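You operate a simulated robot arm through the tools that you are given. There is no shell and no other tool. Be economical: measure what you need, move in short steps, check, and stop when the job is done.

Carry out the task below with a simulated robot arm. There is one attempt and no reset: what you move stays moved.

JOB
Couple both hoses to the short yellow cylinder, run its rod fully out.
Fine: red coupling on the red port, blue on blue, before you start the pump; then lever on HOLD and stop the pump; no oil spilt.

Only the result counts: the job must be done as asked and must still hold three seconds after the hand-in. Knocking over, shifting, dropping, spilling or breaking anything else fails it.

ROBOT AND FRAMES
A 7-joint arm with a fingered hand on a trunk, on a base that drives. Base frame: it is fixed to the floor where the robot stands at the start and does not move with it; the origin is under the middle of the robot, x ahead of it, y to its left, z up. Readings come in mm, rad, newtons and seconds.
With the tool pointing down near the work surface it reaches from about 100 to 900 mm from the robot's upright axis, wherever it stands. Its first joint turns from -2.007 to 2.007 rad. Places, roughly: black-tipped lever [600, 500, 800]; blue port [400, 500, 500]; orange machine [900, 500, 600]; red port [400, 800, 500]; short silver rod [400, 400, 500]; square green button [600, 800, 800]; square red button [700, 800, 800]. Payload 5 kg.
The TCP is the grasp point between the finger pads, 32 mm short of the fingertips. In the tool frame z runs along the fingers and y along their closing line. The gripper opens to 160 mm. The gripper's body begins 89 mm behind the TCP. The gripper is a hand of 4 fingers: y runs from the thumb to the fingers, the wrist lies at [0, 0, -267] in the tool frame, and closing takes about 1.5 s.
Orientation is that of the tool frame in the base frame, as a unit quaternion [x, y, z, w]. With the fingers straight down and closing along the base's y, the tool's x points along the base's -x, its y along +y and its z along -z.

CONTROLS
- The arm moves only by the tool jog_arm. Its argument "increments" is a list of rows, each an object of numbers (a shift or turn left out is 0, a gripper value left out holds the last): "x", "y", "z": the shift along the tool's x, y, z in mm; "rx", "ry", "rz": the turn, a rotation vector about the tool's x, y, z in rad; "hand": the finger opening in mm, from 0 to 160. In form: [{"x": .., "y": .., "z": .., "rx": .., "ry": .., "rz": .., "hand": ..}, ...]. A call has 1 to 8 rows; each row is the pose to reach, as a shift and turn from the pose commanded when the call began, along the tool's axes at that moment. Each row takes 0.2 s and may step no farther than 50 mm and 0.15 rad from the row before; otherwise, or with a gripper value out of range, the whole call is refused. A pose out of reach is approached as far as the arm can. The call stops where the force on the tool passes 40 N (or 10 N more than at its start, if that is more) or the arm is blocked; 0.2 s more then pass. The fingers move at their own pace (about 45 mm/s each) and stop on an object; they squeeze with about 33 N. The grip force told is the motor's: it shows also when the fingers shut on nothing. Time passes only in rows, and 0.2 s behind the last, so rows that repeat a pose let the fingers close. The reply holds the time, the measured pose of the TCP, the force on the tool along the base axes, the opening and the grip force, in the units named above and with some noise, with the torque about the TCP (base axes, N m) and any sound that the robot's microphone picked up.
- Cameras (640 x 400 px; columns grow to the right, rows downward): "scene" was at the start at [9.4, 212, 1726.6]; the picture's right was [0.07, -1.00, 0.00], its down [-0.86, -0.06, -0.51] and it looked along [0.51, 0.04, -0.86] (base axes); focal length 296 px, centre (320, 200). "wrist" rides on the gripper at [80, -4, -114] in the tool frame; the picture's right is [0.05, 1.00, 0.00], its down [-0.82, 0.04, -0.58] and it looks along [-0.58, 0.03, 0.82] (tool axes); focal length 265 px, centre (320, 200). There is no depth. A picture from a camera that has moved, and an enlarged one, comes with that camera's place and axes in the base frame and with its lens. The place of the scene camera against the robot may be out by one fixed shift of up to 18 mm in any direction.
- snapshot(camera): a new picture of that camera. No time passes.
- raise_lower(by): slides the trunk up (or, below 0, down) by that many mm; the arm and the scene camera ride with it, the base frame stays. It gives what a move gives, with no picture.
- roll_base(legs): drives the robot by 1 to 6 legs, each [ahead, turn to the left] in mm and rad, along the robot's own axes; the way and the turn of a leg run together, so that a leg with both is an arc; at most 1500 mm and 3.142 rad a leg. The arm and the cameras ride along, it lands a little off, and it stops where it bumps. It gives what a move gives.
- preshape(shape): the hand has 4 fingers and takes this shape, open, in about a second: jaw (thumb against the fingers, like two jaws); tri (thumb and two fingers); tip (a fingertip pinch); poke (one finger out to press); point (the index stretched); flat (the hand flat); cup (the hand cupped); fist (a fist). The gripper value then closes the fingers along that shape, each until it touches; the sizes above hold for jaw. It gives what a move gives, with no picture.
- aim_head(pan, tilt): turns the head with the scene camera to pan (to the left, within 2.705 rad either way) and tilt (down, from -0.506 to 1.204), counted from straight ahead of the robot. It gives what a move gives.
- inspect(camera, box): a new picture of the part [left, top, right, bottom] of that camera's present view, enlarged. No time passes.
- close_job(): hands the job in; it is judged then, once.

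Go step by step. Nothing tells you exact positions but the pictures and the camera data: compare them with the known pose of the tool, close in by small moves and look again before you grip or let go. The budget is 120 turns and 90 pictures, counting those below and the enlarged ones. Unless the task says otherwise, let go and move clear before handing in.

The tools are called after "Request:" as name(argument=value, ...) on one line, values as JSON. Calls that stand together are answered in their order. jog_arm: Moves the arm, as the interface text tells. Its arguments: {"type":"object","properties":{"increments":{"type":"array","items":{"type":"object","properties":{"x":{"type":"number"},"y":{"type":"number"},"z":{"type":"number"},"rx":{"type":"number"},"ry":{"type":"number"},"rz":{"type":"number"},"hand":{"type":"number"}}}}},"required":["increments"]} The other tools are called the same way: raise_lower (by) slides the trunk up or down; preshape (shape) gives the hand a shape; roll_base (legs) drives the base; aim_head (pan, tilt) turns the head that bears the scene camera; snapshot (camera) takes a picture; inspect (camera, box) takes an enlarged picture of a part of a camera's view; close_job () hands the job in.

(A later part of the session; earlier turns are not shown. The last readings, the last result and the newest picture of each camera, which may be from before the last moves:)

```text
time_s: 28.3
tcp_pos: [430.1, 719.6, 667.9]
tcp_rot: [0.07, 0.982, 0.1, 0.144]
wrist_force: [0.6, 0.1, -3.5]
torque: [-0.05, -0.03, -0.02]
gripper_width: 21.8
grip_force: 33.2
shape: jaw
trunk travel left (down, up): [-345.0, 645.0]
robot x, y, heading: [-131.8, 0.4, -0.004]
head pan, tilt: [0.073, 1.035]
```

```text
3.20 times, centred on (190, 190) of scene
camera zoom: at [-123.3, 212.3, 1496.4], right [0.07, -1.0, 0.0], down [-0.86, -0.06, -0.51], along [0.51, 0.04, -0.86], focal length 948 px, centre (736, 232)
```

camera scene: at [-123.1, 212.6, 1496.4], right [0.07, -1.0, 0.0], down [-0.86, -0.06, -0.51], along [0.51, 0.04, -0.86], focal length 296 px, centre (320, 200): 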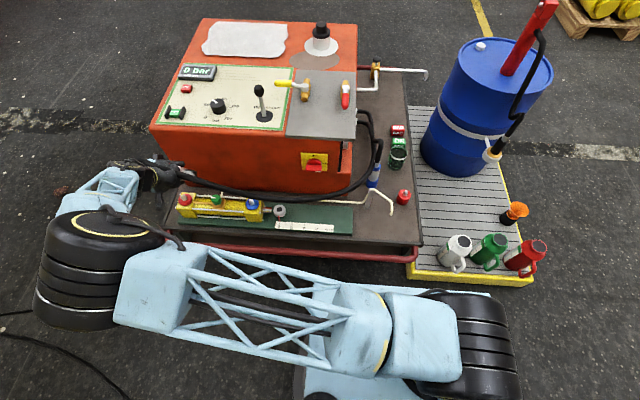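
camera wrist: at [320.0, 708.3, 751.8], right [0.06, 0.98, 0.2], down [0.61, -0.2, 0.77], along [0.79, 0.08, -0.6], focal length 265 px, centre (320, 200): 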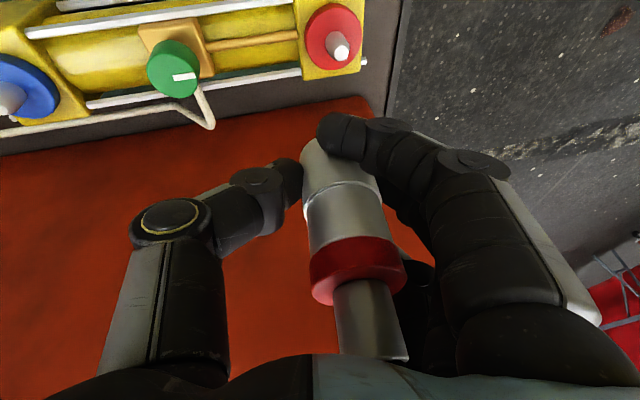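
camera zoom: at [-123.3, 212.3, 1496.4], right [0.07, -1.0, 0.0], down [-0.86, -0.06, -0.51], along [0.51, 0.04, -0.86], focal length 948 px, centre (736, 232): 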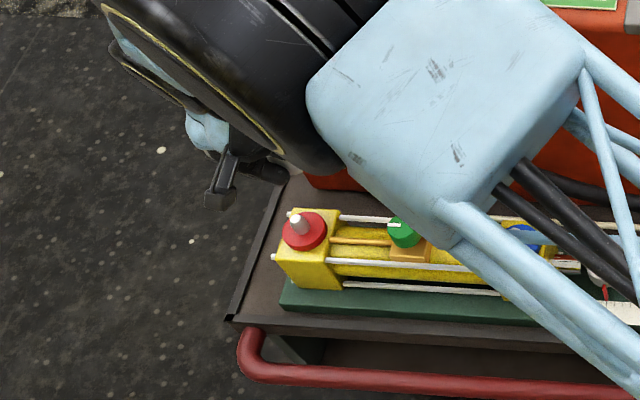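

The coupling is now nearly vertical (small residual), and I can see the red port's nipple near (430,773). I'll trim the tilt and move over it, staying about 80 mm above.

Request:
jog_arm(increments=[{"x": 7, "y": 15, "z": 28, "rx": 0.033, "ry": -0.004, "rz": -0.01}, {"x": 15, "y": 30, "z": 56, "rx": 0.066, "ry": -0.008, "rz": -0.021}])

Request:
snapshot(camera="wrist")

```text
time_s: 28.9
tcp_pos: [438.7, 761.3, 616.8]
tcp_rot: [0.065, 0.985, 0.065, 0.148]
wrist_force: [0.1, 0.7, -3.3]
torque: [-0.05, 0.07, -0.01]
gripper_width: 21.9
grip_force: 33.1
shape: jaw
trunk travel left (down, up): [-345.0, 645.0]
robot x, y, heading: [-130.4, -0.4, -0.005]
head pan, tilt: [0.073, 1.035]
```

```text
46 pictures are left
camera wrist: at [327.7, 756.0, 701.0], right [0.06, 0.99, 0.13], down [0.6, -0.14, 0.78], along [0.8, 0.03, -0.61], focal length 265 px, centre (320, 200)
```

wrist: 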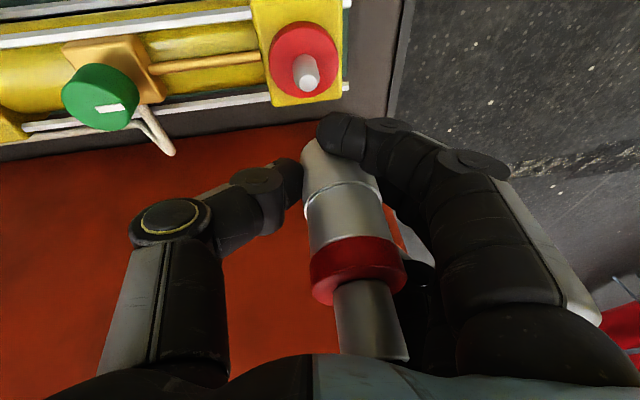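

I place the nipple tip at about (418,765,537) and the sleeve axis at about (441,772). I'll shift (-22,-7) and lower 30 mm.

Request:
jog_arm(increments=[{"x": 14, "y": -7, "z": 10}, {"x": 28.4, "y": -13.7, "z": 21}])

Request:
inspect(camera="wrist", box=[220, 50, 440, 250])

Request:
snapshot(camera="scene")

```text
time_s: 29.5
tcp_pos: [415.8, 753.2, 585.3]
tcp_rot: [0.065, 0.985, 0.065, 0.148]
wrist_force: [0.8, 0.0, -3.6]
torque: [-0.04, 0.03, 0.01]
gripper_width: 21.9
grip_force: 33.0
shape: jaw
trunk travel left (down, up): [-345.0, 645.0]
robot x, y, heading: [-133.3, 3.5, -0.006]
head pan, tilt: [0.073, 1.035]
```

```text
2.00 times, centred on (330, 150) of wrist
camera zoom: at [306.1, 747.5, 670.4], right [0.06, 0.99, 0.13], down [0.6, -0.14, 0.78], along [0.79, 0.03, -0.61], focal length 531 px, centre (300, 300)
```

zoom: 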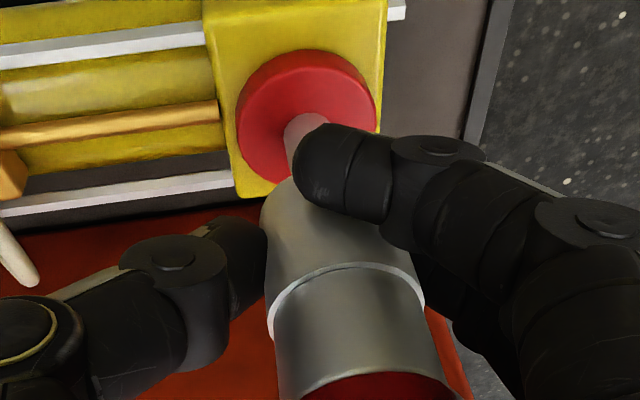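

```text
44 pictures are left
camera scene: at [-122.8, 212.7, 1496.4], right [0.07, -1.0, 0.0], down [-0.86, -0.06, -0.51], along [0.51, 0.04, -0.86], focal length 296 px, centre (320, 200)
```

scene: 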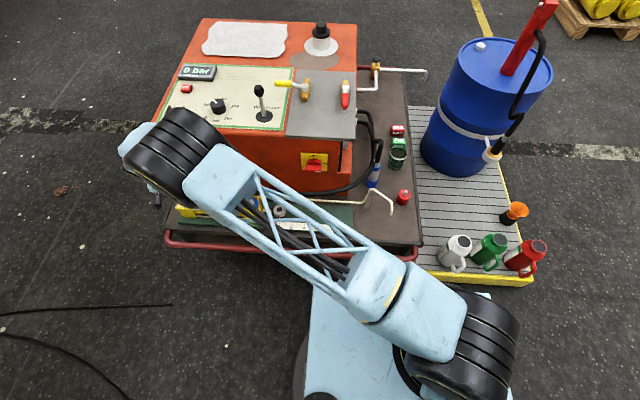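

Lateral alignment looks right; I'll nudge 3 mm toward the robot and lower in small steps, watching the force.

Request:
jog_arm(increments=[{"x": 5.7, "y": -1.8, "z": 8.6}, {"x": 8.5, "y": -3.3, "z": 18}, {"x": 9.9, "y": -4.0, "z": 23}])

Request:
inspect(camera="wrist", box=[220, 50, 440, 250])

```text
time_s: 30.3
tcp_pos: [412.4, 753.5, 560.9]
tcp_rot: [0.065, 0.985, 0.065, 0.148]
wrist_force: [0.0, 0.5, -4.3]
torque: [-0.05, -0.01, -0.01]
gripper_width: 22.0
grip_force: 33.0
shape: jaw
trunk travel left (down, up): [-345.0, 645.0]
robot x, y, heading: [-131.3, -0.3, -0.004]
head pan, tilt: [0.073, 1.035]
```

```text
2.00 times, centred on (330, 150) of wrist
camera zoom: at [302.6, 748.3, 646.5], right [0.06, 0.99, 0.13], down [0.6, -0.14, 0.78], along [0.8, 0.03, -0.61], focal length 531 px, centre (300, 300)
```

zoom: 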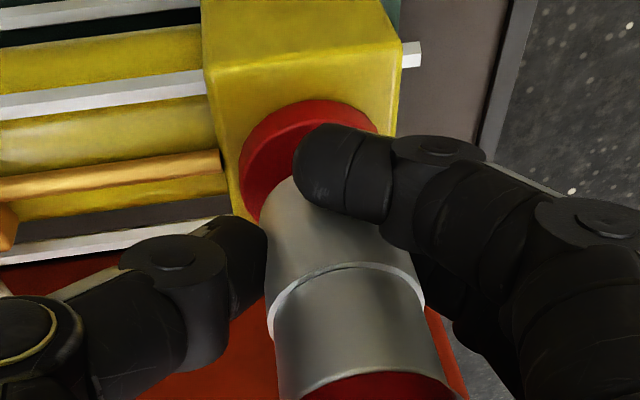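

No contact and the nipple has vanished into or behind the mouth. I'll keep lowering gently.

Request:
jog_arm(increments=[{"x": 1.3, "y": -1.7, "z": 4.6}, {"x": 2.7, "y": -2.5, "z": 9.4}, {"x": 4.1, "y": -3.2, "z": 14.1}])

Request:
inspect(camera="wrist", box=[220, 50, 440, 250])

```text
time_s: 31.1
tcp_pos: [412.6, 751.8, 548.5]
tcp_rot: [0.065, 0.985, 0.066, 0.149]
wrist_force: [-0.7, -2.5, 2.3]
torque: [-0.03, 0.09, 0.03]
gripper_width: 21.8
grip_force: 33.2
shape: jaw
trunk travel left (down, up): [-345.0, 645.0]
robot x, y, heading: [-132.2, 3.0, -0.001]
head pan, tilt: [0.073, 1.035]
```

```text
2.00 times, centred on (330, 150) of wrist
camera zoom: at [302.6, 747.2, 632.6], right [0.06, 0.99, 0.13], down [0.6, -0.14, 0.78], along [0.8, 0.03, -0.6], focal length 531 px, centre (300, 300)
```

zoom: 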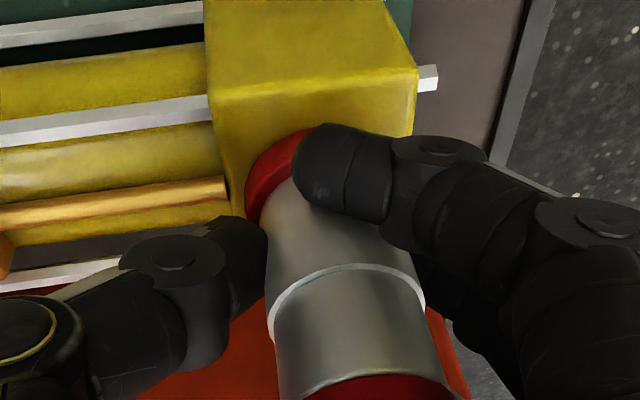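

Light contact begins (about 6 N). I'll press on a little.

Request:
jog_arm(increments=[{"x": 1.4, "y": -0.7, "z": 4.7}, {"x": 2.8, "y": -1.5, "z": 9.5}])

Request:
inspect(camera="wrist", box=[220, 50, 440, 250])

```text
time_s: 31.7
tcp_pos: [415.8, 755.1, 545.9]
tcp_rot: [0.066, 0.984, 0.07, 0.152]
wrist_force: [-1.8, -3.3, 21.1]
torque: [-0.11, 0.27, 0.07]
gripper_width: 24.1
grip_force: 33.2
shape: jaw
trunk travel left (down, up): [-345.0, 645.0]
robot x, y, heading: [-132.5, -0.1, -0.007]
head pan, tilt: [0.073, 1.035]
stopped in row 2: the force on the tool passed its limit at 42 N (the readings are from after the stop); the commanded pose is now the measured one
```

```text
2.00 times, centred on (330, 150) of wrist
camera zoom: at [304.1, 749.0, 629.7], right [0.06, 0.99, 0.14], down [0.6, -0.15, 0.79], along [0.8, 0.04, -0.6], focal length 531 px, centre (300, 300)
```

zoom: 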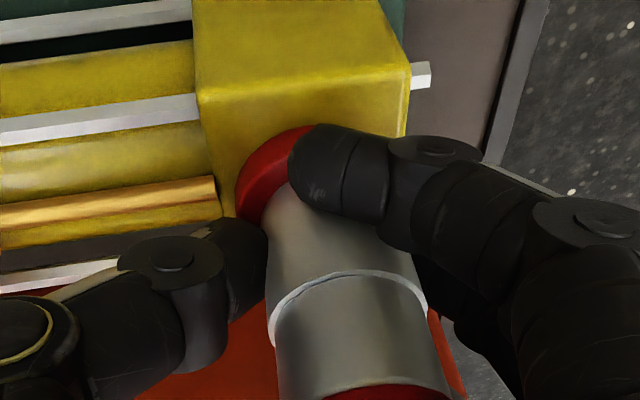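

Request:
snapshot(camera="wrist")

```text
40 pictures are left
camera wrist: at [304.1, 749.0, 629.7], right [0.06, 0.99, 0.14], down [0.6, -0.15, 0.79], along [0.8, 0.04, -0.6], focal length 265 px, centre (320, 200)
```

wrist: 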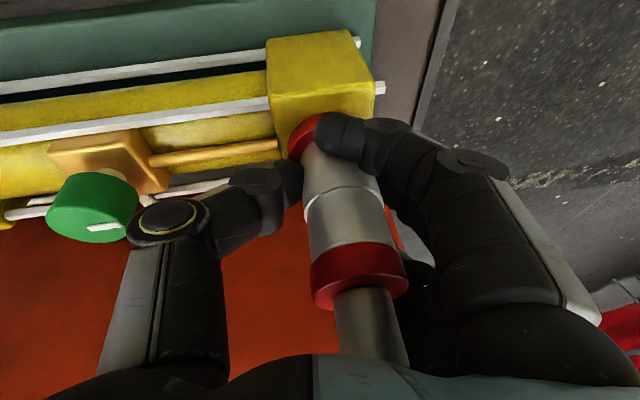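

Request:
jog_arm(increments=[{"x": 0.6, "y": -0.3, "z": 1.9}, {"x": 1.2, "y": -0.6, "z": 3.8}, {"x": 1.7, "y": -0.9, "z": 5.7}, {"x": 2.3, "y": -1.2, "z": 7.6}])

```text
time_s: 32.2
tcp_pos: [416.4, 756.9, 545.7]
tcp_rot: [0.065, 0.984, 0.072, 0.153]
wrist_force: [-5.6, -6.9, 21.1]
torque: [-0.26, 0.42, 0.03]
gripper_width: 23.9
grip_force: 33.2
shape: jaw
trunk travel left (down, up): [-345.0, 645.0]
robot x, y, heading: [-133.7, -1.3, -0.006]
head pan, tilt: [0.073, 1.035]
stopped in row 2: the force on the tool passed its limit at 42 N (the readings are from after the stop); the commanded pose is now the measured one
```

The side forces push the hand toward -x,-y. I'll ease off 2 mm, shift (-3,-4) and press again.

Request:
jog_arm(increments=[{"x": 1.7, "y": -4, "z": -3.2}, {"x": 1.7, "y": -4, "z": -3.2}, {"x": 2.5, "y": -4.5, "z": -0.4}, {"x": 3.4, "y": -4.9, "z": 2.5}, {"x": 4.2, "y": -5.3, "z": 5.3}, {"x": 5, "y": -5.8, "z": 8.2}])

Request:
inspect(camera="wrist", box=[220, 50, 440, 250])

```text
time_s: 33.2
tcp_pos: [415.8, 754.6, 544.8]
tcp_rot: [0.066, 0.983, 0.074, 0.153]
wrist_force: [-3.1, -4.2, 19.2]
torque: [-0.22, 0.23, 0.02]
gripper_width: 23.9
grip_force: 33.0
shape: jaw
trunk travel left (down, up): [-345.0, 645.0]
robot x, y, heading: [-132.3, 3.6, -0.001]
head pan, tilt: [0.073, 1.035]
stopped in row 4: the force on the tool passed its limit at 43 N (the readings are from after the stop); the commanded pose is now the measured one
```

```text
2.00 times, centred on (330, 150) of wrist
camera zoom: at [303.5, 748.1, 628.6], right [0.06, 0.99, 0.15], down [0.59, -0.15, 0.79], along [0.8, 0.04, -0.6], focal length 531 px, centre (300, 300)
```

zoom: 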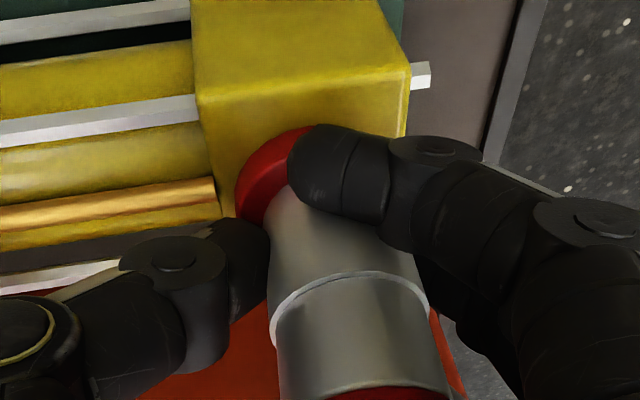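

The sleeve is about 4 mm too far left and has tipped slightly. I'll lift off 25 mm and re-measure.

Request:
jog_arm(increments=[{"x": -3.5, "y": 1.9, "z": -12}, {"x": -7, "y": 3.7, "z": -24}])

Request:
inspect(camera="wrist", box=[190, 20, 510, 400])

```text
time_s: 33.8
tcp_pos: [413.8, 754.6, 566.9]
tcp_rot: [0.066, 0.983, 0.071, 0.153]
wrist_force: [0.1, -0.8, -4.1]
torque: [-0.05, 0.03, -0.01]
gripper_width: 23.3
grip_force: 33.2
shape: jaw
trunk travel left (down, up): [-345.0, 645.0]
robot x, y, heading: [-136.4, -3.4, -0.005]
head pan, tilt: [0.073, 1.035]
```

```text
1.05 times, centred on (350, 210) of wrist (not enlarged: the box is as wide or as high as the picture)
camera zoom: at [302.8, 748.1, 649.5], right [0.06, 0.99, 0.15], down [0.6, -0.15, 0.79], along [0.8, 0.04, -0.6], focal length 279 px, centre (288, 190)
```

zoom: 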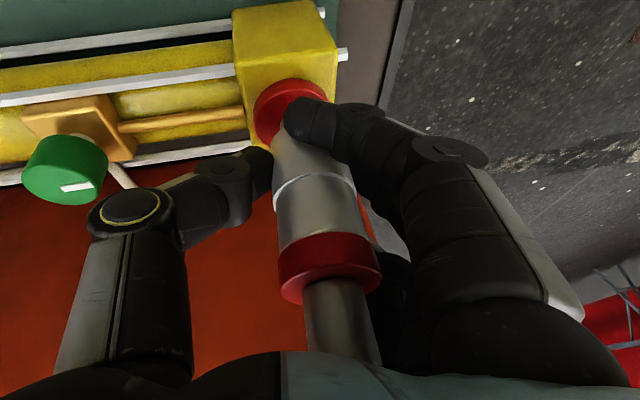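

I'll shift (-2,-3), trim tilt by 0.05 and lower again in small rows.

Request:
jog_arm(increments=[{"x": 1.5, "y": -3.2, "z": -0.9, "rx": 0.047, "ry": -0.005, "rz": -0.015}, {"x": 3.8, "y": -4.4, "z": 6.7, "rx": 0.047, "ry": -0.005, "rz": -0.015}, {"x": 6, "y": -5.6, "z": 14.3, "rx": 0.047, "ry": -0.005, "rz": -0.015}, {"x": 7.2, "y": -6.1, "z": 18.1, "rx": 0.047, "ry": -0.005, "rz": -0.015}, {"x": 8.3, "y": -6.7, "z": 21.9, "rx": 0.047, "ry": -0.005, "rz": -0.015}, {"x": 9.4, "y": -7.3, "z": 25.7, "rx": 0.047, "ry": -0.005, "rz": -0.015}])

Request:
inspect(camera="wrist", box=[220, 50, 440, 250])

```text
time_s: 35.2
tcp_pos: [413.3, 753.3, 544.8]
tcp_rot: [0.062, 0.984, 0.051, 0.156]
wrist_force: [-0.6, -3.8, 34.6]
torque: [0.24, 0.6, -0.03]
gripper_width: 23.5
grip_force: 32.9
shape: jaw
trunk travel left (down, up): [-345.0, 645.0]
robot x, y, heading: [-130.4, 1.3, -0.005]
head pan, tilt: [0.073, 1.035]
```

```text
2.00 times, centred on (330, 150) of wrist
camera zoom: at [301.5, 749.9, 628.3], right [0.06, 0.99, 0.1], down [0.59, -0.12, 0.8], along [0.8, 0.02, -0.6], focal length 531 px, centre (300, 300)
```

zoom: 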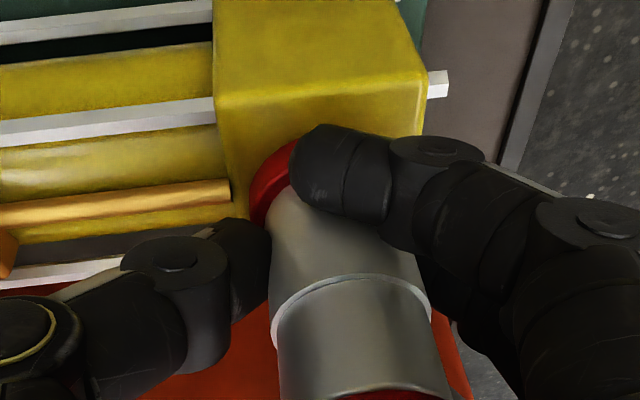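

The contact torque says the near rim lands first, so the sleeve still leans back. I'll ease up, rotate 0.08 and press again.

Request:
jog_arm(increments=[{"x": -1.5, "y": 0.6, "z": -4.7}, {"x": -4, "y": 0.8, "z": -3.9, "rx": 0.011, "ry": 0.079, "rz": 0.0065}, {"x": -2.5, "y": 0.2, "z": 0.8, "rx": 0.011, "ry": 0.079, "rz": 0.0065}, {"x": -1.6, "y": -0.2, "z": 3.6, "rx": 0.011, "ry": 0.079, "rz": 0.0065}, {"x": -0.7, "y": -0.5, "z": 6.4, "rx": 0.011, "ry": 0.079, "rz": 0.0065}, {"x": 0.2, "y": -0.9, "z": 9.2, "rx": 0.011, "ry": 0.079, "rz": 0.0065}])

```text
time_s: 36.2
tcp_pos: [416.8, 754.8, 545.1]
tcp_rot: [0.065, 0.99, 0.049, 0.117]
wrist_force: [-0.6, -2.5, 19.0]
torque: [-0.22, 0.11, 0.02]
gripper_width: 24.7
grip_force: 32.9
shape: jaw
trunk travel left (down, up): [-345.0, 645.0]
robot x, y, heading: [-135.6, 0.3, -0.002]
head pan, tilt: [0.073, 1.035]
stopped in row 4: the force on the tool passed its limit at 47 N (the readings are from after the stop); the commanded pose is now the measured one
```

The stop height (~545) repeats, so the sleeve is probably down on the shoulder; picking it off needed no unlatching force. I'll open the fingers gently and see how it sits.

Request:
jog_arm(increments=[{"hand": 60}, {"hand": 60}, {"hand": 60}, {"hand": 60}, {"hand": 60}])

Request:
snapshot(camera="wrist")

```text
time_s: 37.4
tcp_pos: [416.4, 754.1, 538.6]
tcp_rot: [0.064, 0.99, 0.046, 0.116]
wrist_force: [0.2, -0.6, 0.5]
torque: [-0.02, 0.01, 0.02]
gripper_width: 59.6
grip_force: 0.0
shape: jaw
trunk travel left (down, up): [-345.0, 645.0]
robot x, y, heading: [-132.5, 1.7, -0.007]
head pan, tilt: [0.073, 1.035]
```

```text
36 pictures are left
camera wrist: at [311.5, 750.6, 631.7], right [0.07, 0.99, 0.1], down [0.66, -0.12, 0.75], along [0.75, 0.01, -0.66], focal length 265 px, centre (320, 200)
```

wrist: 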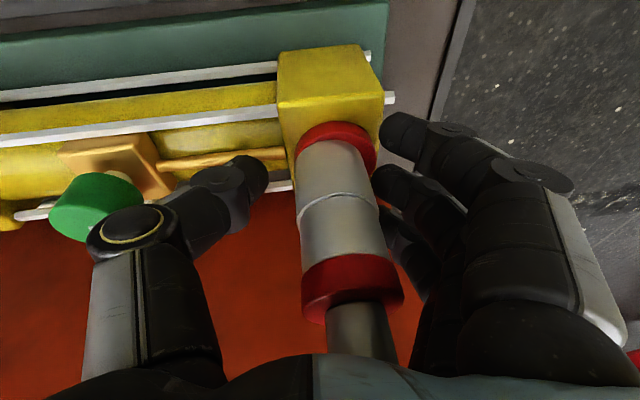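

It stands upright on the port. I'll open wider and back off toward the robot to look.

Request:
jog_arm(increments=[{"hand": 110}, {"hand": 110}, {"hand": 110}, {"hand": 110, "x": 40, "z": -15}, {"hand": 110, "x": 75, "z": -40}, {"hand": 110, "x": 95, "z": -80}])

Request:
snapshot(camera="wrist")

```text
time_s: 38.8
tcp_pos: [305.9, 761.2, 596.6]
tcp_rot: [0.064, 0.99, 0.047, 0.116]
wrist_force: [0.0, -0.5, -0.8]
torque: [0.02, 0.01, -0.01]
gripper_width: 109.8
grip_force: 0.0
shape: jaw
trunk travel left (down, up): [-345.0, 645.0]
robot x, y, heading: [-129.1, 1.2, -0.004]
head pan, tilt: [0.073, 1.035]
```

```text
35 pictures are left
camera wrist: at [201.5, 759.6, 688.9], right [0.07, 0.99, 0.1], down [0.66, -0.12, 0.75], along [0.75, 0.01, -0.66], focal length 265 px, centre (320, 200)
```

wrist: 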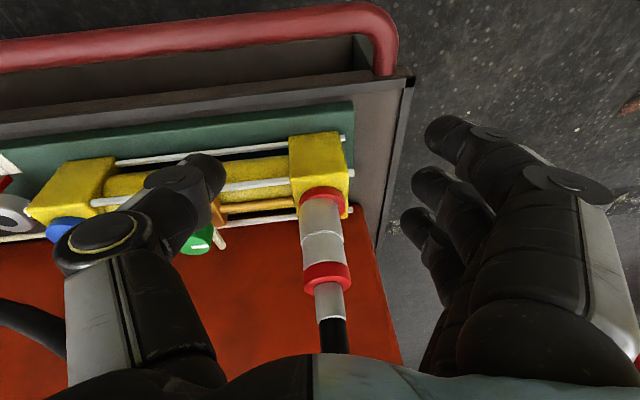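

Request:
inspect(camera="wrist", box=[260, 120, 380, 330])

Request:
inspect(camera="scene", box=[120, 150, 320, 250])

```text
1.90 times, centred on (320, 225) of wrist
camera zoom: at [201.5, 759.6, 688.9], right [0.07, 0.99, 0.1], down [0.66, -0.12, 0.75], along [0.75, 0.01, -0.66], focal length 506 px, centre (320, 152)
```

zoom: 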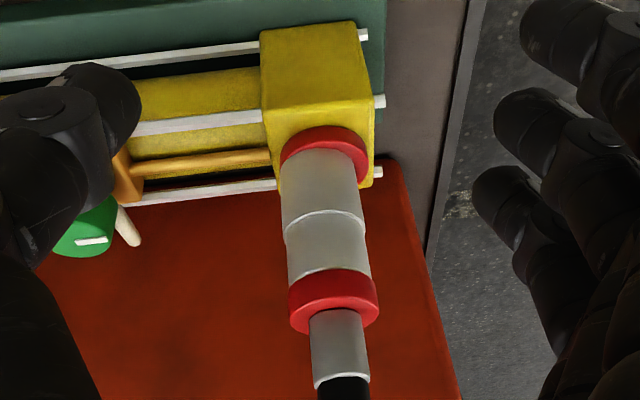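

```text
3.20 times, centred on (220, 200) of scene
camera zoom: at [-122.7, 212.0, 1496.5], right [0.07, -1.0, 0.0], down [-0.86, -0.06, -0.51], along [0.51, 0.03, -0.86], focal length 948 px, centre (640, 200)
```

zoom: 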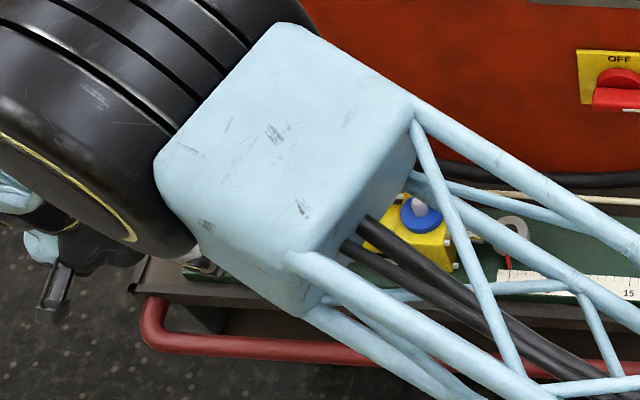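

The red sleeve sits flush on the red port (about 517 mm), upright. Next the blue coupling: I'll rise, travel right and restore the forward tilt.

Request:
jog_arm(increments=[{"x": -9, "y": 4.3, "z": -38.7}, {"x": -17.9, "y": 8.6, "z": -77.4}, {"x": -24.5, "y": -38.8, "z": -81.1, "rx": 0.011, "ry": -0.116, "rz": -0.038}, {"x": -31.1, "y": -86.2, "z": -84.8, "rx": 0.022, "ry": -0.232, "rz": -0.077}, {"x": -37.7, "y": -133.6, "z": -88.5, "rx": 0.034, "ry": -0.348, "rz": -0.115}, {"x": -44.3, "y": -181, "z": -92.2, "rx": 0.045, "ry": -0.464, "rz": -0.154}, {"x": -50.9, "y": -228.4, "z": -95.9, "rx": 0.045, "ry": -0.464, "rz": -0.154}, {"x": -57.5, "y": -275.8, "z": -99.6, "rx": 0.045, "ry": -0.464, "rz": -0.154}])

Request:
snapshot(camera="scene")

```text
time_s: 40.8
tcp_pos: [331.3, 455.8, 683.0]
tcp_rot: [0.033, 0.941, 0.0, 0.338]
wrist_force: [-0.4, 0.1, 0.0]
torque: [-0.01, -0.03, 0.0]
gripper_width: 109.8
grip_force: 0.1
shape: jaw
trunk travel left (down, up): [-345.0, 645.0]
robot x, y, heading: [-132.2, 3.0, -0.005]
head pan, tilt: [0.073, 1.035]
stopped in row 8: the arm was blocked; the commanded pose is now the measured one
```

```text
32 pictures are left
camera scene: at [-122.7, 211.6, 1496.6], right [0.07, -1.0, 0.0], down [-0.86, -0.06, -0.51], along [0.51, 0.04, -0.86], focal length 296 px, centre (320, 200)
```

scene: 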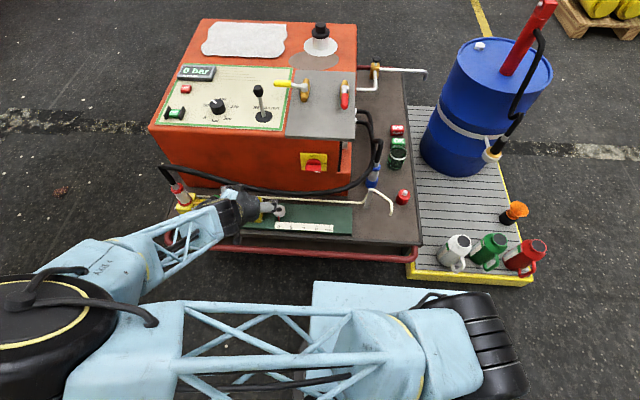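

The arm folds too tight here, so I'll back the base off another 110 mm and then continue.

Request:
roll_base(legs=[[-110, 0]])

Request:
jog_arm(increments=[{"x": -35, "y": -20, "z": 28}, {"x": -70, "y": -40, "z": 56}, {"x": -90, "y": -80, "z": 75}, {"x": -90, "y": -128, "z": 75}, {"x": -90, "y": -176, "z": 75}, {"x": -90, "y": -224, "z": 75}, {"x": -90, "y": -272, "z": 75}, {"x": -90, "y": -320, "z": 75}])

Request:
snapshot(camera="wrist")

```text
time_s: 42.0
tcp_pos: [219.9, 455.2, 681.9]
tcp_rot: [0.033, 0.941, 0.0, 0.337]
wrist_force: [-0.5, -0.2, -0.4]
torque: [-0.01, 0.05, 0.03]
gripper_width: 109.8
grip_force: 0.1
shape: jaw
trunk travel left (down, up): [-345.0, 645.0]
robot x, y, heading: [-240.5, 1.0, -0.004]
head pan, tilt: [0.073, 1.035]
```

```text
time_s: 43.8
tcp_pos: [316.6, 128.8, 676.1]
tcp_rot: [0.032, 0.941, 0.0, 0.338]
wrist_force: [-0.1, -0.7, 0.4]
torque: [-0.02, -0.01, -0.02]
gripper_width: 109.6
grip_force: 0.0
shape: jaw
trunk travel left (down, up): [-345.0, 645.0]
robot x, y, heading: [-244.0, -1.9, -0.004]
head pan, tilt: [0.073, 1.035]
```

```text
31 pictures are left
camera wrist: at [182.8, 131.1, 713.0], right [0.02, 1.0, -0.01], down [0.26, 0.01, 0.97], along [0.96, -0.02, -0.26], focal length 265 px, centre (320, 200)
```

wrist: 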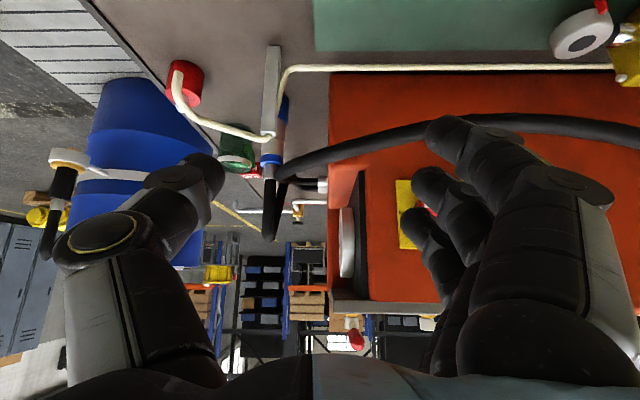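

I see the blue coupling behind the pipe post, with the red hose lying close beside it. Let me zoom in before choosing the approach.

Request:
inspect(camera="wrist", box=[220, 60, 380, 260])

Request:
inspect(camera="scene", box=[320, 90, 430, 230])

```text
2.00 times, centred on (300, 160) of wrist
camera zoom: at [182.8, 131.1, 713.0], right [0.02, 1.0, -0.01], down [0.26, 0.01, 0.97], along [0.96, -0.02, -0.26], focal length 531 px, centre (360, 280)
```

zoom: 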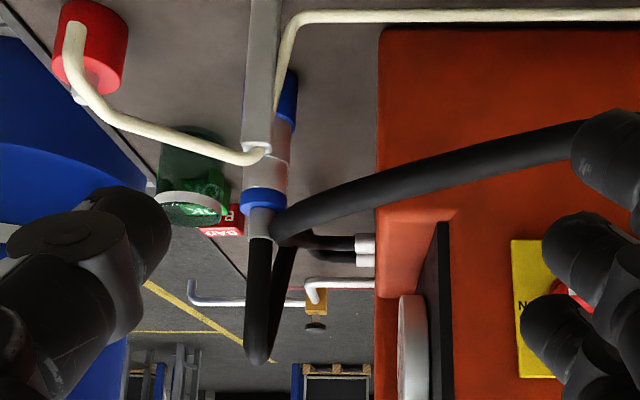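

```text
2.86 times, centred on (375, 160) of scene
camera zoom: at [-234.3, 212.3, 1496.5], right [0.07, -1.0, 0.0], down [-0.86, -0.06, -0.51], along [0.51, 0.03, -0.86], focal length 847 px, centre (163, 314)
```

zoom: 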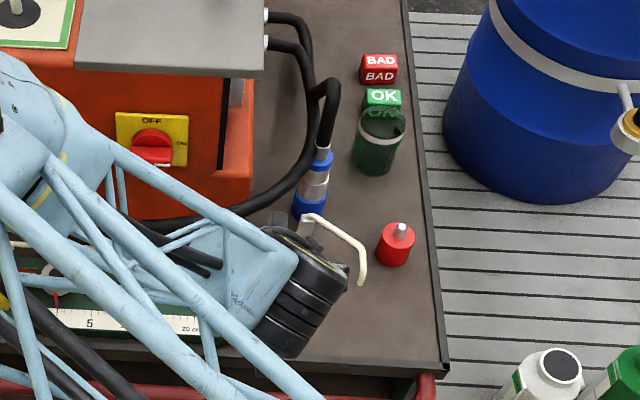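

The red hose runs right beside the blue coupling on its left, so I'll approach from the right with the hand yawed 90°. First I move and yaw at safe height.

Request:
jog_arm(increments=[{"x": -17, "y": -29, "z": 12, "rx": -0.089, "ry": 0.003, "rz": -0.108}, {"x": -34, "y": -58, "z": 23, "rx": -0.178, "ry": 0.006, "rz": -0.217}, {"x": -51, "y": -86, "z": 35, "rx": -0.267, "ry": 0.009, "rz": -0.325}, {"x": -68, "y": -115, "z": 46, "rx": -0.356, "ry": 0.012, "rz": -0.433}, {"x": -85, "y": -144, "z": 58, "rx": -0.445, "ry": 0.015, "rz": -0.541}, {"x": -102, "y": -173, "z": 70, "rx": -0.534, "ry": 0.018, "rz": -0.65}, {"x": -119, "y": -201, "z": 81, "rx": -0.623, "ry": 0.021, "rz": -0.758}, {"x": -136, "y": -230, "z": 93, "rx": -0.712, "ry": 0.024, "rz": -0.866}])

```text
time_s: 45.6
tcp_pos: [465.0, -111.7, 685.0]
tcp_rot: [-0.474, 0.813, 0.179, 0.287]
wrist_force: [-0.7, 0.2, 0.1]
torque: [-0.03, 0.01, 0.02]
gripper_width: 109.8
grip_force: 0.1
shape: jaw
trunk travel left (down, up): [-345.0, 645.0]
robot x, y, heading: [-242.9, -0.3, -0.002]
head pan, tilt: [0.073, 1.035]
```

Request:
jog_arm(increments=[{"x": -13.6, "y": -21.2, "z": 25.3, "rx": -0.078, "rz": -0.101}, {"x": -27.2, "y": -42.5, "z": 50.6, "rx": -0.156, "rz": -0.201}, {"x": -40.8, "y": -63.7, "z": 75.8, "rx": -0.233, "rz": -0.302}, {"x": -54.4, "y": -84.9, "z": 101.1, "rx": -0.311, "rz": -0.403}])

Request:
snapshot(camera="wrist")

```text
time_s: 46.6
tcp_pos: [593.1, -59.7, 639.6]
tcp_rot: [-0.664, 0.666, 0.241, 0.24]
wrist_force: [-0.2, -0.6, 1.0]
torque: [0.01, 0.02, -0.02]
gripper_width: 109.8
grip_force: 0.1
shape: jaw
trunk travel left (down, up): [-345.0, 645.0]
robot x, y, heading: [-243.3, -0.7, -0.004]
head pan, tilt: [0.073, 1.035]
```

```text
28 pictures are left
camera wrist: at [597.5, -195.4, 675.3], right [-1.0, -0.04, -0.03], down [-0.04, 0.26, 0.97], along [-0.03, 0.97, -0.26], focal length 265 px, centre (320, 200)
```

wrist: 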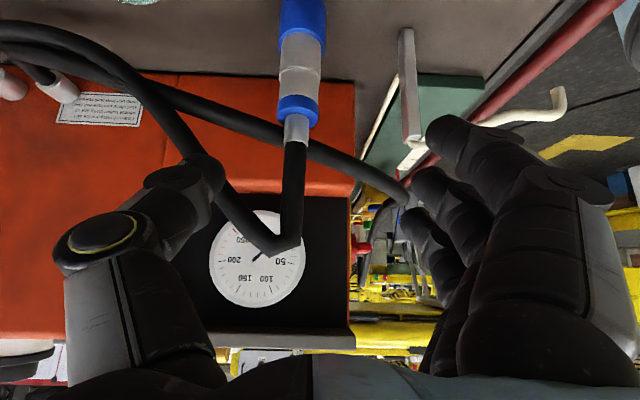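

I put the blue coupling's axis at about (616,35), collar at z≈519. There is also a label on the machine's side, which I'll read while closing in.

Request:
inspect(camera="wrist", box=[50, 85, 150, 130])

Request:
jog_arm(increments=[{"x": 10, "y": -8, "z": 30, "hand": 90}, {"x": 20, "y": -16, "z": 60}, {"x": 31, "y": -23, "z": 90}])

Request:
snapshot(camera="wrist")

```text
6.40 times, centred on (100, 108) of wrist
camera zoom: at [597.5, -195.4, 675.3], right [-1.0, -0.04, -0.03], down [-0.04, 0.26, 0.97], along [-0.03, 0.97, -0.26], focal length 1699 px, centre (1728, 792)
```

zoom: 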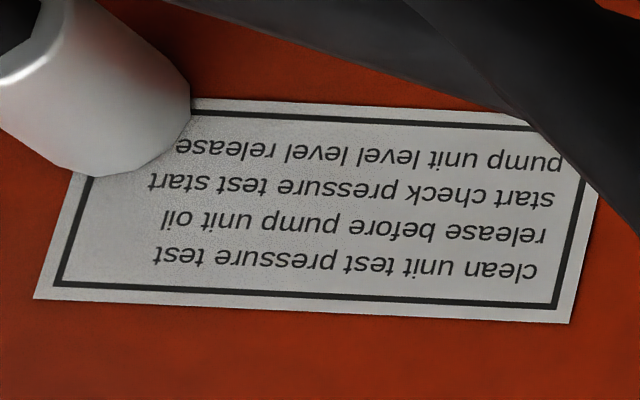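

```text
time_s: 47.4
tcp_pos: [615.8, -26.4, 550.2]
tcp_rot: [-0.664, 0.666, 0.241, 0.241]
wrist_force: [-0.9, -0.1, 0.8]
torque: [-0.05, -0.01, -0.04]
gripper_width: 90.5
grip_force: 0.0
shape: jaw
trunk travel left (down, up): [-345.0, 645.0]
robot x, y, heading: [-242.8, -3.2, -0.009]
head pan, tilt: [0.073, 1.035]
```

```text
26 pictures are left
camera wrist: at [620.7, -161.5, 586.3], right [-1.0, -0.04, -0.03], down [-0.04, 0.26, 0.97], along [-0.03, 0.97, -0.26], focal length 265 px, centre (320, 200)
```

wrist: 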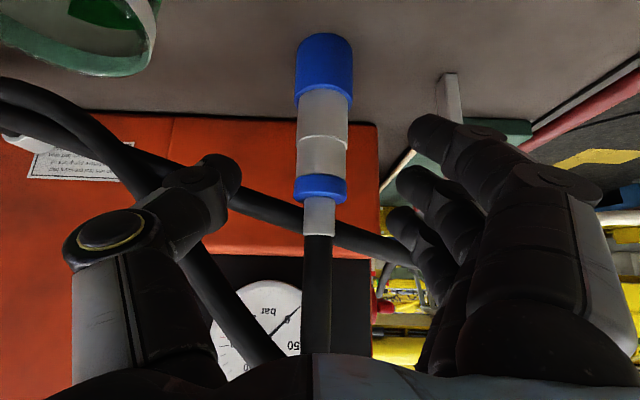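

The label is only filler text. The coupling is centred and at the expected range; advancing 88 mm and closing.

Request:
jog_arm(increments=[{"z": 45}, {"z": 88}])

Request:
snapshot(camera="wrist")

```text
time_s: 48.0
tcp_pos: [615.1, 29.4, 482.6]
tcp_rot: [-0.663, 0.666, 0.241, 0.24]
wrist_force: [-0.4, 0.0, 0.2]
torque: [-0.02, -0.01, -0.03]
gripper_width: 91.0
grip_force: 0.2
shape: jaw
trunk travel left (down, up): [-345.0, 645.0]
robot x, y, heading: [-243.4, -3.6, -0.004]
head pan, tilt: [0.073, 1.035]
```

```text
25 pictures are left
camera wrist: at [619.2, -106.2, 518.7], right [-1.0, -0.04, -0.03], down [-0.04, 0.26, 0.97], along [-0.03, 0.97, -0.26], focal length 265 px, centre (320, 200)
```

wrist: 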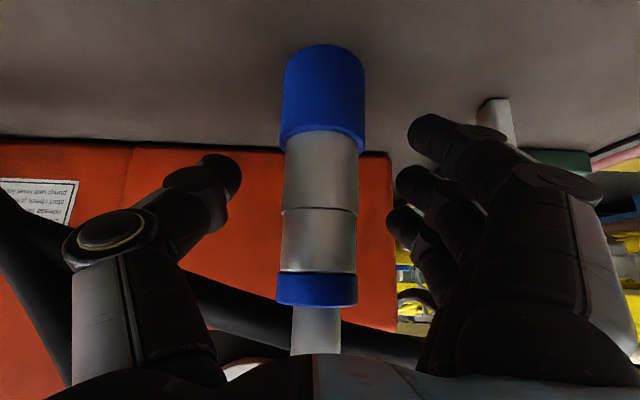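

Request:
jog_arm(increments=[{"x": -4.6, "z": 3.8}, {"x": -4.6, "z": 3.8, "hand": 0}, {"x": -4.6, "z": 3.8, "hand": 0}, {"x": -4.6, "z": 3.8, "hand": 0}, {"x": -4.6, "z": 3.8, "hand": 0}, {"x": -4.6, "z": 3.8, "hand": 0}, {"x": -4.6, "z": 3.8, "hand": 0}, {"x": -4.6, "z": 3.8, "hand": 0}])

Request:
snapshot(camera="wrist")

```text
time_s: 49.8
tcp_pos: [612.4, 36.0, 483.1]
tcp_rot: [-0.664, 0.666, 0.241, 0.24]
wrist_force: [-7.7, -0.4, 0.0]
torque: [-0.02, 0.22, -0.05]
gripper_width: 20.4
grip_force: 32.5
shape: jaw
trunk travel left (down, up): [-345.0, 645.0]
robot x, y, heading: [-242.0, -0.3, -0.006]
head pan, tilt: [0.073, 1.035]
```

```text
24 pictures are left
camera wrist: at [618.4, -99.5, 518.3], right [-1.0, -0.04, -0.03], down [-0.04, 0.26, 0.97], along [-0.03, 0.97, -0.26], focal length 265 px, centre (320, 200)
```

wrist: 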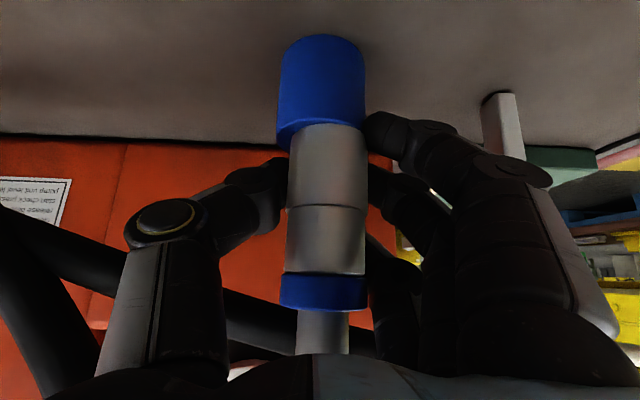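

Gripped. Lifting straight up 90 mm.

Request:
jog_arm(increments=[{"x": -13, "z": -15}, {"x": -26, "z": -31}, {"x": -38, "z": -46}, {"x": -58, "z": -69}, {"x": -84, "z": -100}])

Request:
snapshot(camera="wrist")

Request:
snapshot(camera="scene")

```text
time_s: 51.0
tcp_pos: [615.5, 37.5, 613.0]
tcp_rot: [-0.664, 0.666, 0.241, 0.24]
wrist_force: [0.6, 0.0, -4.6]
torque: [0.07, -0.03, 0.01]
gripper_width: 19.2
grip_force: 33.3
shape: jaw
trunk travel left (down, up): [-345.0, 645.0]
robot x, y, heading: [-243.4, -0.5, -0.005]
head pan, tilt: [0.073, 1.035]
```

```text
23 pictures are left
camera wrist: at [619.3, -98.4, 649.2], right [-1.0, -0.04, -0.03], down [-0.04, 0.26, 0.97], along [-0.03, 0.97, -0.26], focal length 265 px, centre (320, 200)
```

wrist: 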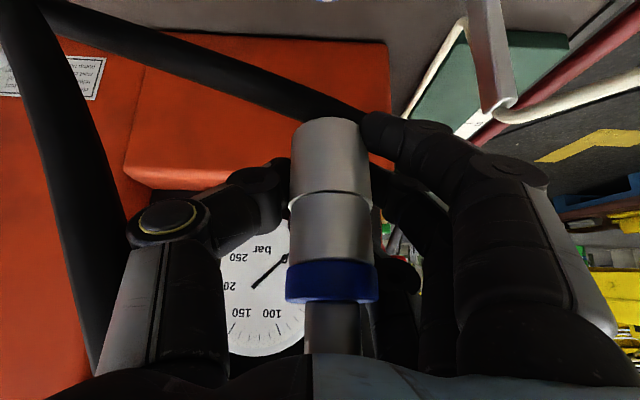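

```text
22 pictures are left
camera scene: at [-233.3, 211.8, 1496.6], right [0.07, -1.0, 0.0], down [-0.86, -0.06, -0.51], along [0.51, 0.04, -0.86], focal length 296 px, centre (320, 200)
```

scene: 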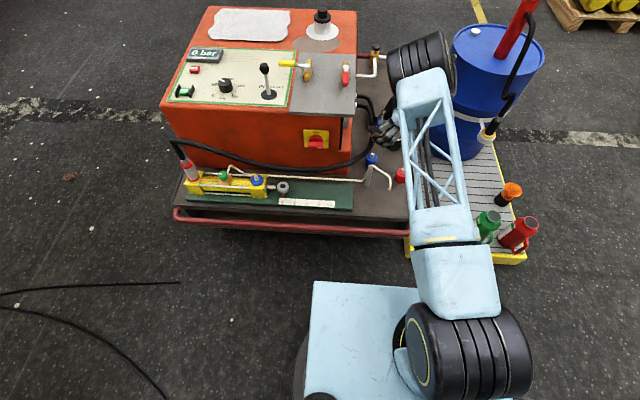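

The blue sleeve is up and still vertical. Carrying it toward the robot first, then left to the blue port.

Request:
jog_arm(increments=[{"x": -10, "y": 40, "z": -12}, {"x": -19, "y": 85, "z": -23}, {"x": -19, "y": 134, "z": -23}, {"x": -19, "y": 183, "z": -23}, {"x": -55.8, "y": 183, "z": 7.8}, {"x": -92.6, "y": 183, "z": 38.6}, {"x": -129.4, "y": 183, "z": 69.4}, {"x": -166.2, "y": 183, "z": 100.2}])

Request:
jog_arm(increments=[{"x": -36.8, "z": 30.8}, {"x": -73.6, "z": 61.6}, {"x": -110.4, "z": 92.4}, {"x": -147.2, "z": 123.2}, {"x": -165, "z": 138}])

Request:
snapshot(camera="wrist")

```text
time_s: 52.8
tcp_pos: [431.0, 231.6, 643.0]
tcp_rot: [-0.663, 0.667, 0.24, 0.241]
wrist_force: [0.3, -0.7, -3.3]
torque: [0.04, -0.03, -0.01]
gripper_width: 19.1
grip_force: 33.3
shape: jaw
trunk travel left (down, up): [-345.0, 645.0]
robot x, y, heading: [-240.2, -1.3, -0.007]
head pan, tilt: [0.073, 1.035]
```

```text
time_s: 54.0
tcp_pos: [432.9, 444.6, 643.3]
tcp_rot: [-0.664, 0.666, 0.241, 0.24]
wrist_force: [-0.5, -0.6, -4.0]
torque: [0.04, -0.03, 0.04]
gripper_width: 19.4
grip_force: 33.0
shape: jaw
trunk travel left (down, up): [-345.0, 645.0]
robot x, y, heading: [-240.7, -0.1, -0.002]
head pan, tilt: [0.073, 1.035]
```

```text
21 pictures are left
camera wrist: at [436.8, 308.9, 678.8], right [-1.0, -0.04, -0.03], down [-0.04, 0.26, 0.97], along [-0.03, 0.97, -0.26], focal length 265 px, centre (320, 200)
```

wrist: 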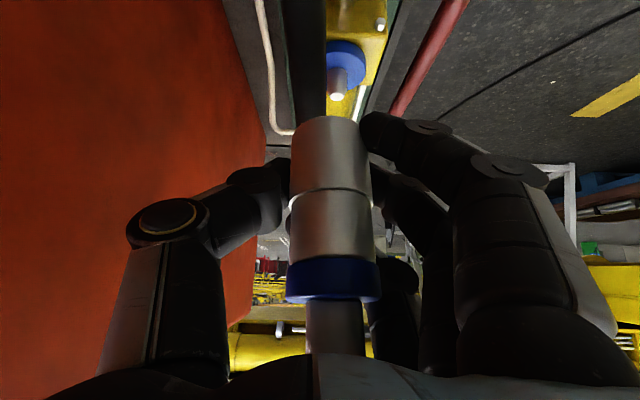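

The blue nipple is visible ahead, near (420,503). I'll move over it, stopping about 25 mm above, and check.

Request:
jog_arm(increments=[{"x": -10, "y": 3.5, "z": 31, "rx": -0.013, "rz": 0.011}, {"x": -19.8, "y": 7, "z": 62, "rx": -0.026, "rz": 0.022}])

Request:
inspect(camera="wrist", box=[220, 20, 440, 220])

```text
time_s: 54.6
tcp_pos: [426.1, 500.9, 608.6]
tcp_rot: [-0.66, 0.67, 0.252, 0.229]
wrist_force: [0.2, -0.3, -3.4]
torque: [0.03, -0.02, -0.03]
gripper_width: 19.0
grip_force: 32.3
shape: jaw
trunk travel left (down, up): [-345.0, 645.0]
robot x, y, heading: [-242.7, -2.1, -0.005]
head pan, tilt: [0.073, 1.035]
```

```text
2.00 times, centred on (330, 120) of wrist
camera zoom: at [431.9, 364.8, 644.5], right [-1.0, -0.04, 0.0], down [-0.01, 0.26, 0.97], along [-0.04, 0.97, -0.26], focal length 531 px, centre (300, 360)
```

zoom: 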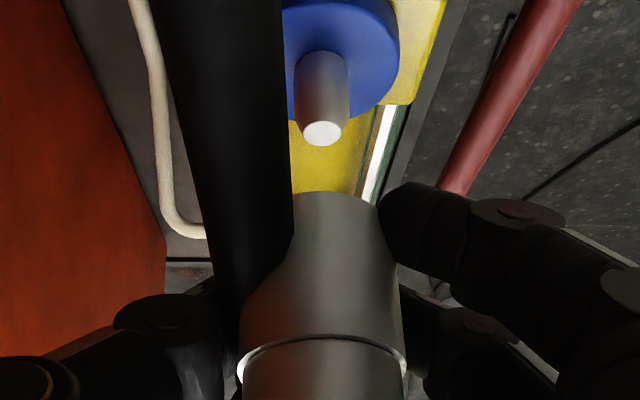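

Laterally aligned; I estimate the sleeve must go about 8 mm further left. I'll shift and lower 30 mm.

Request:
jog_arm(increments=[{"x": 6.5, "y": 0.3, "z": 14}, {"x": 13.1, "y": 0.5, "z": 28.2}])

Request:
inspect(camera="wrist", box=[220, 20, 440, 220])

```text
time_s: 55.2
tcp_pos: [424.7, 509.1, 578.8]
tcp_rot: [-0.659, 0.67, 0.253, 0.229]
wrist_force: [0.5, 0.5, -3.2]
torque: [0.01, -0.03, 0.0]
gripper_width: 19.1
grip_force: 32.7
shape: jaw
trunk travel left (down, up): [-345.0, 645.0]
robot x, y, heading: [-244.6, 2.6, -0.004]
head pan, tilt: [0.073, 1.035]
```

```text
2.00 times, centred on (330, 120) of wrist
camera zoom: at [430.5, 372.6, 613.1], right [-1.0, -0.04, 0.0], down [-0.01, 0.26, 0.97], along [-0.04, 0.97, -0.26], focal length 531 px, centre (300, 360)
```

zoom: 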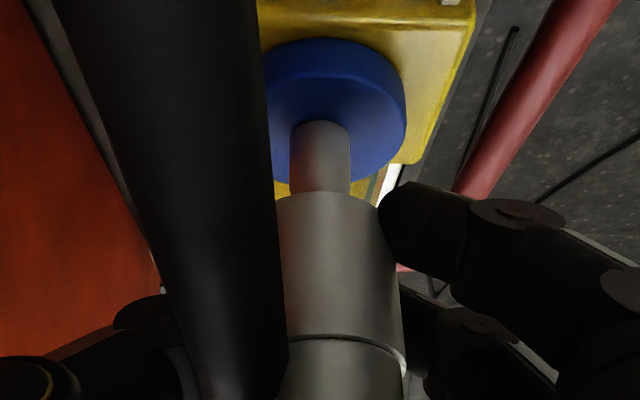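

Alignment looks good, with the tip just at the mouth. Lowering slowly with force watch.

Request:
jog_arm(increments=[{"x": 5.1, "y": -0.3, "z": 6.2}, {"x": 8.9, "y": -0.5, "z": 10.8}, {"x": 12.1, "y": -0.7, "z": 14.6}, {"x": 14.1, "y": -0.8, "z": 16.9}])

Request:
inspect(camera="wrist", box=[220, 20, 440, 220])

```text
time_s: 56.2
tcp_pos: [424.6, 507.6, 558.8]
tcp_rot: [-0.659, 0.669, 0.253, 0.231]
wrist_force: [-3.6, -0.6, 18.5]
torque: [-0.22, 0.74, 0.03]
gripper_width: 19.9
grip_force: 33.5
shape: jaw
trunk travel left (down, up): [-345.0, 645.0]
robot x, y, heading: [-241.6, -4.4, -0.008]
head pan, tilt: [0.073, 1.035]
```

```text
2.00 times, centred on (330, 120) of wrist
camera zoom: at [430.8, 372.6, 594.4], right [-1.0, -0.04, 0.0], down [-0.01, 0.25, 0.97], along [-0.04, 0.97, -0.25], focal length 531 px, centre (300, 360)
```

zoom: 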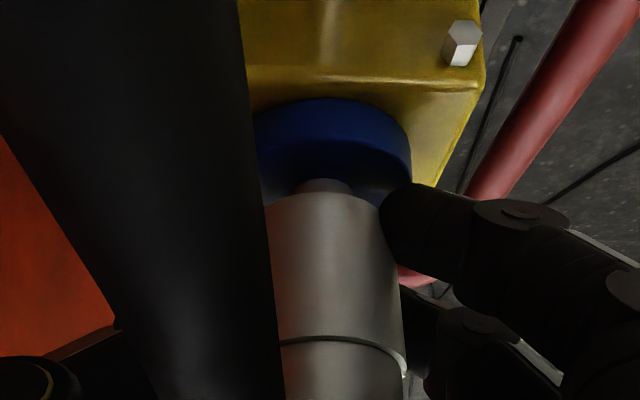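

The nipple is about 9 mm in and it jams with a tilting torque. I'll ease up, rotate slightly with the torque and press again.

Request:
jog_arm(increments=[{"x": -1.9, "z": -2.3, "rx": -0.019, "rz": 0.016}, {"x": -1.9, "z": -2.3, "rx": -0.038, "rz": 0.032}, {"x": 0.6, "z": 0.8, "rx": -0.038, "rz": 0.032}, {"x": 2.5, "z": 3.1, "rx": -0.038, "rz": 0.032}, {"x": 4.5, "z": 5.4, "rx": -0.038, "rz": 0.032}, {"x": 6.4, "z": 7.7, "rx": -0.038, "rz": 0.032}])

Request:
inspect(camera="wrist", box=[200, 20, 440, 330])

```text
time_s: 57.6
tcp_pos: [423.4, 508.1, 548.2]
tcp_rot: [-0.653, 0.675, 0.269, 0.214]
wrist_force: [-6.0, -2.7, 22.3]
torque: [-0.36, 0.87, 0.07]
gripper_width: 20.1
grip_force: 33.0
shape: jaw
trunk travel left (down, up): [-345.0, 645.0]
robot x, y, heading: [-241.3, -2.6, 0.004]
head pan, tilt: [0.073, 1.035]
```

```text
1.29 times, centred on (320, 175) of wrist
camera zoom: at [431.4, 372.4, 584.5], right [-1.0, -0.04, 0.05], down [0.04, 0.25, 0.97], along [-0.05, 0.97, -0.25], focal length 342 px, centre (320, 232)
```

zoom: 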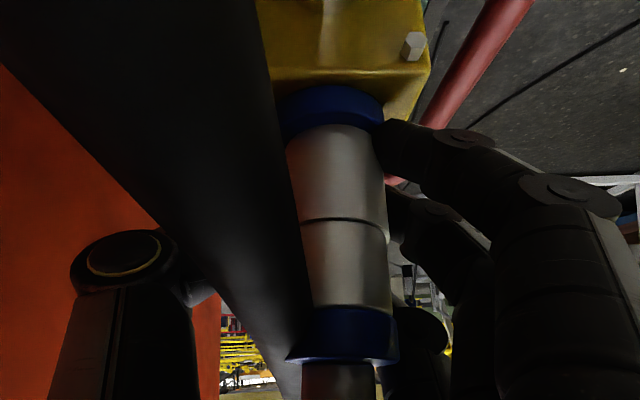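

It slid down 10 mm and is nearly flush. One more small press, then release.

Request:
jog_arm(increments=[{"x": 0.6, "z": 0.8, "rx": -0.01, "rz": 0.008}, {"x": 1.3, "z": 1.6, "rx": -0.01, "rz": 0.008}, {"x": 1.9, "z": 2.4, "rx": -0.01, "rz": 0.008}])

Request:
jog_arm(increments=[{"hand": 60}, {"hand": 60}, {"hand": 60}, {"hand": 90}, {"hand": 90}, {"hand": 90}])

Request:
snapshot(camera="wrist")

```text
time_s: 58.4
tcp_pos: [424.4, 508.7, 548.0]
tcp_rot: [-0.651, 0.675, 0.275, 0.211]
wrist_force: [-7.2, -8.2, 23.2]
torque: [-0.54, 0.87, 0.13]
gripper_width: 20.7
grip_force: 33.1
shape: jaw
trunk travel left (down, up): [-345.0, 645.0]
robot x, y, heading: [-241.3, 0.6, -0.005]
head pan, tilt: [0.073, 1.035]
stopped in row 3: the force on the tool passed its limit at 41 N (the readings are from after the stop); the commanded pose is now the measured one
```

```text
time_s: 59.8
tcp_pos: [425.8, 510.0, 545.6]
tcp_rot: [-0.651, 0.676, 0.273, 0.209]
wrist_force: [0.5, -0.3, -0.3]
torque: [-0.01, 0.02, 0.01]
gripper_width: 89.5
grip_force: 0.1
shape: jaw
trunk travel left (down, up): [-345.0, 645.0]
robot x, y, heading: [-242.3, -1.1, -0.005]
head pan, tilt: [0.073, 1.035]
```

```text
16 pictures are left
camera wrist: at [432.7, 373.4, 580.6], right [-1.0, -0.04, 0.06], down [0.05, 0.25, 0.97], along [-0.05, 0.97, -0.25], focal length 265 px, centre (320, 200)
```

wrist: 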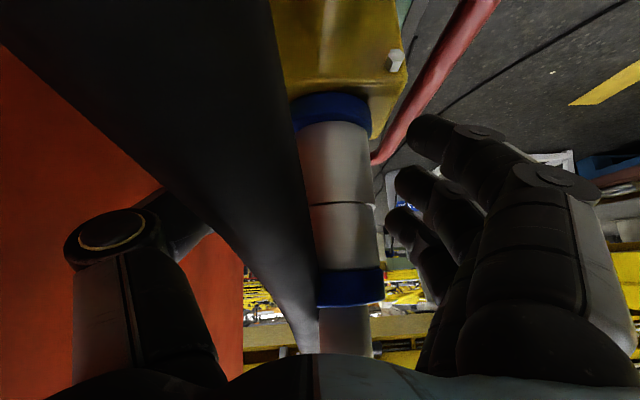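

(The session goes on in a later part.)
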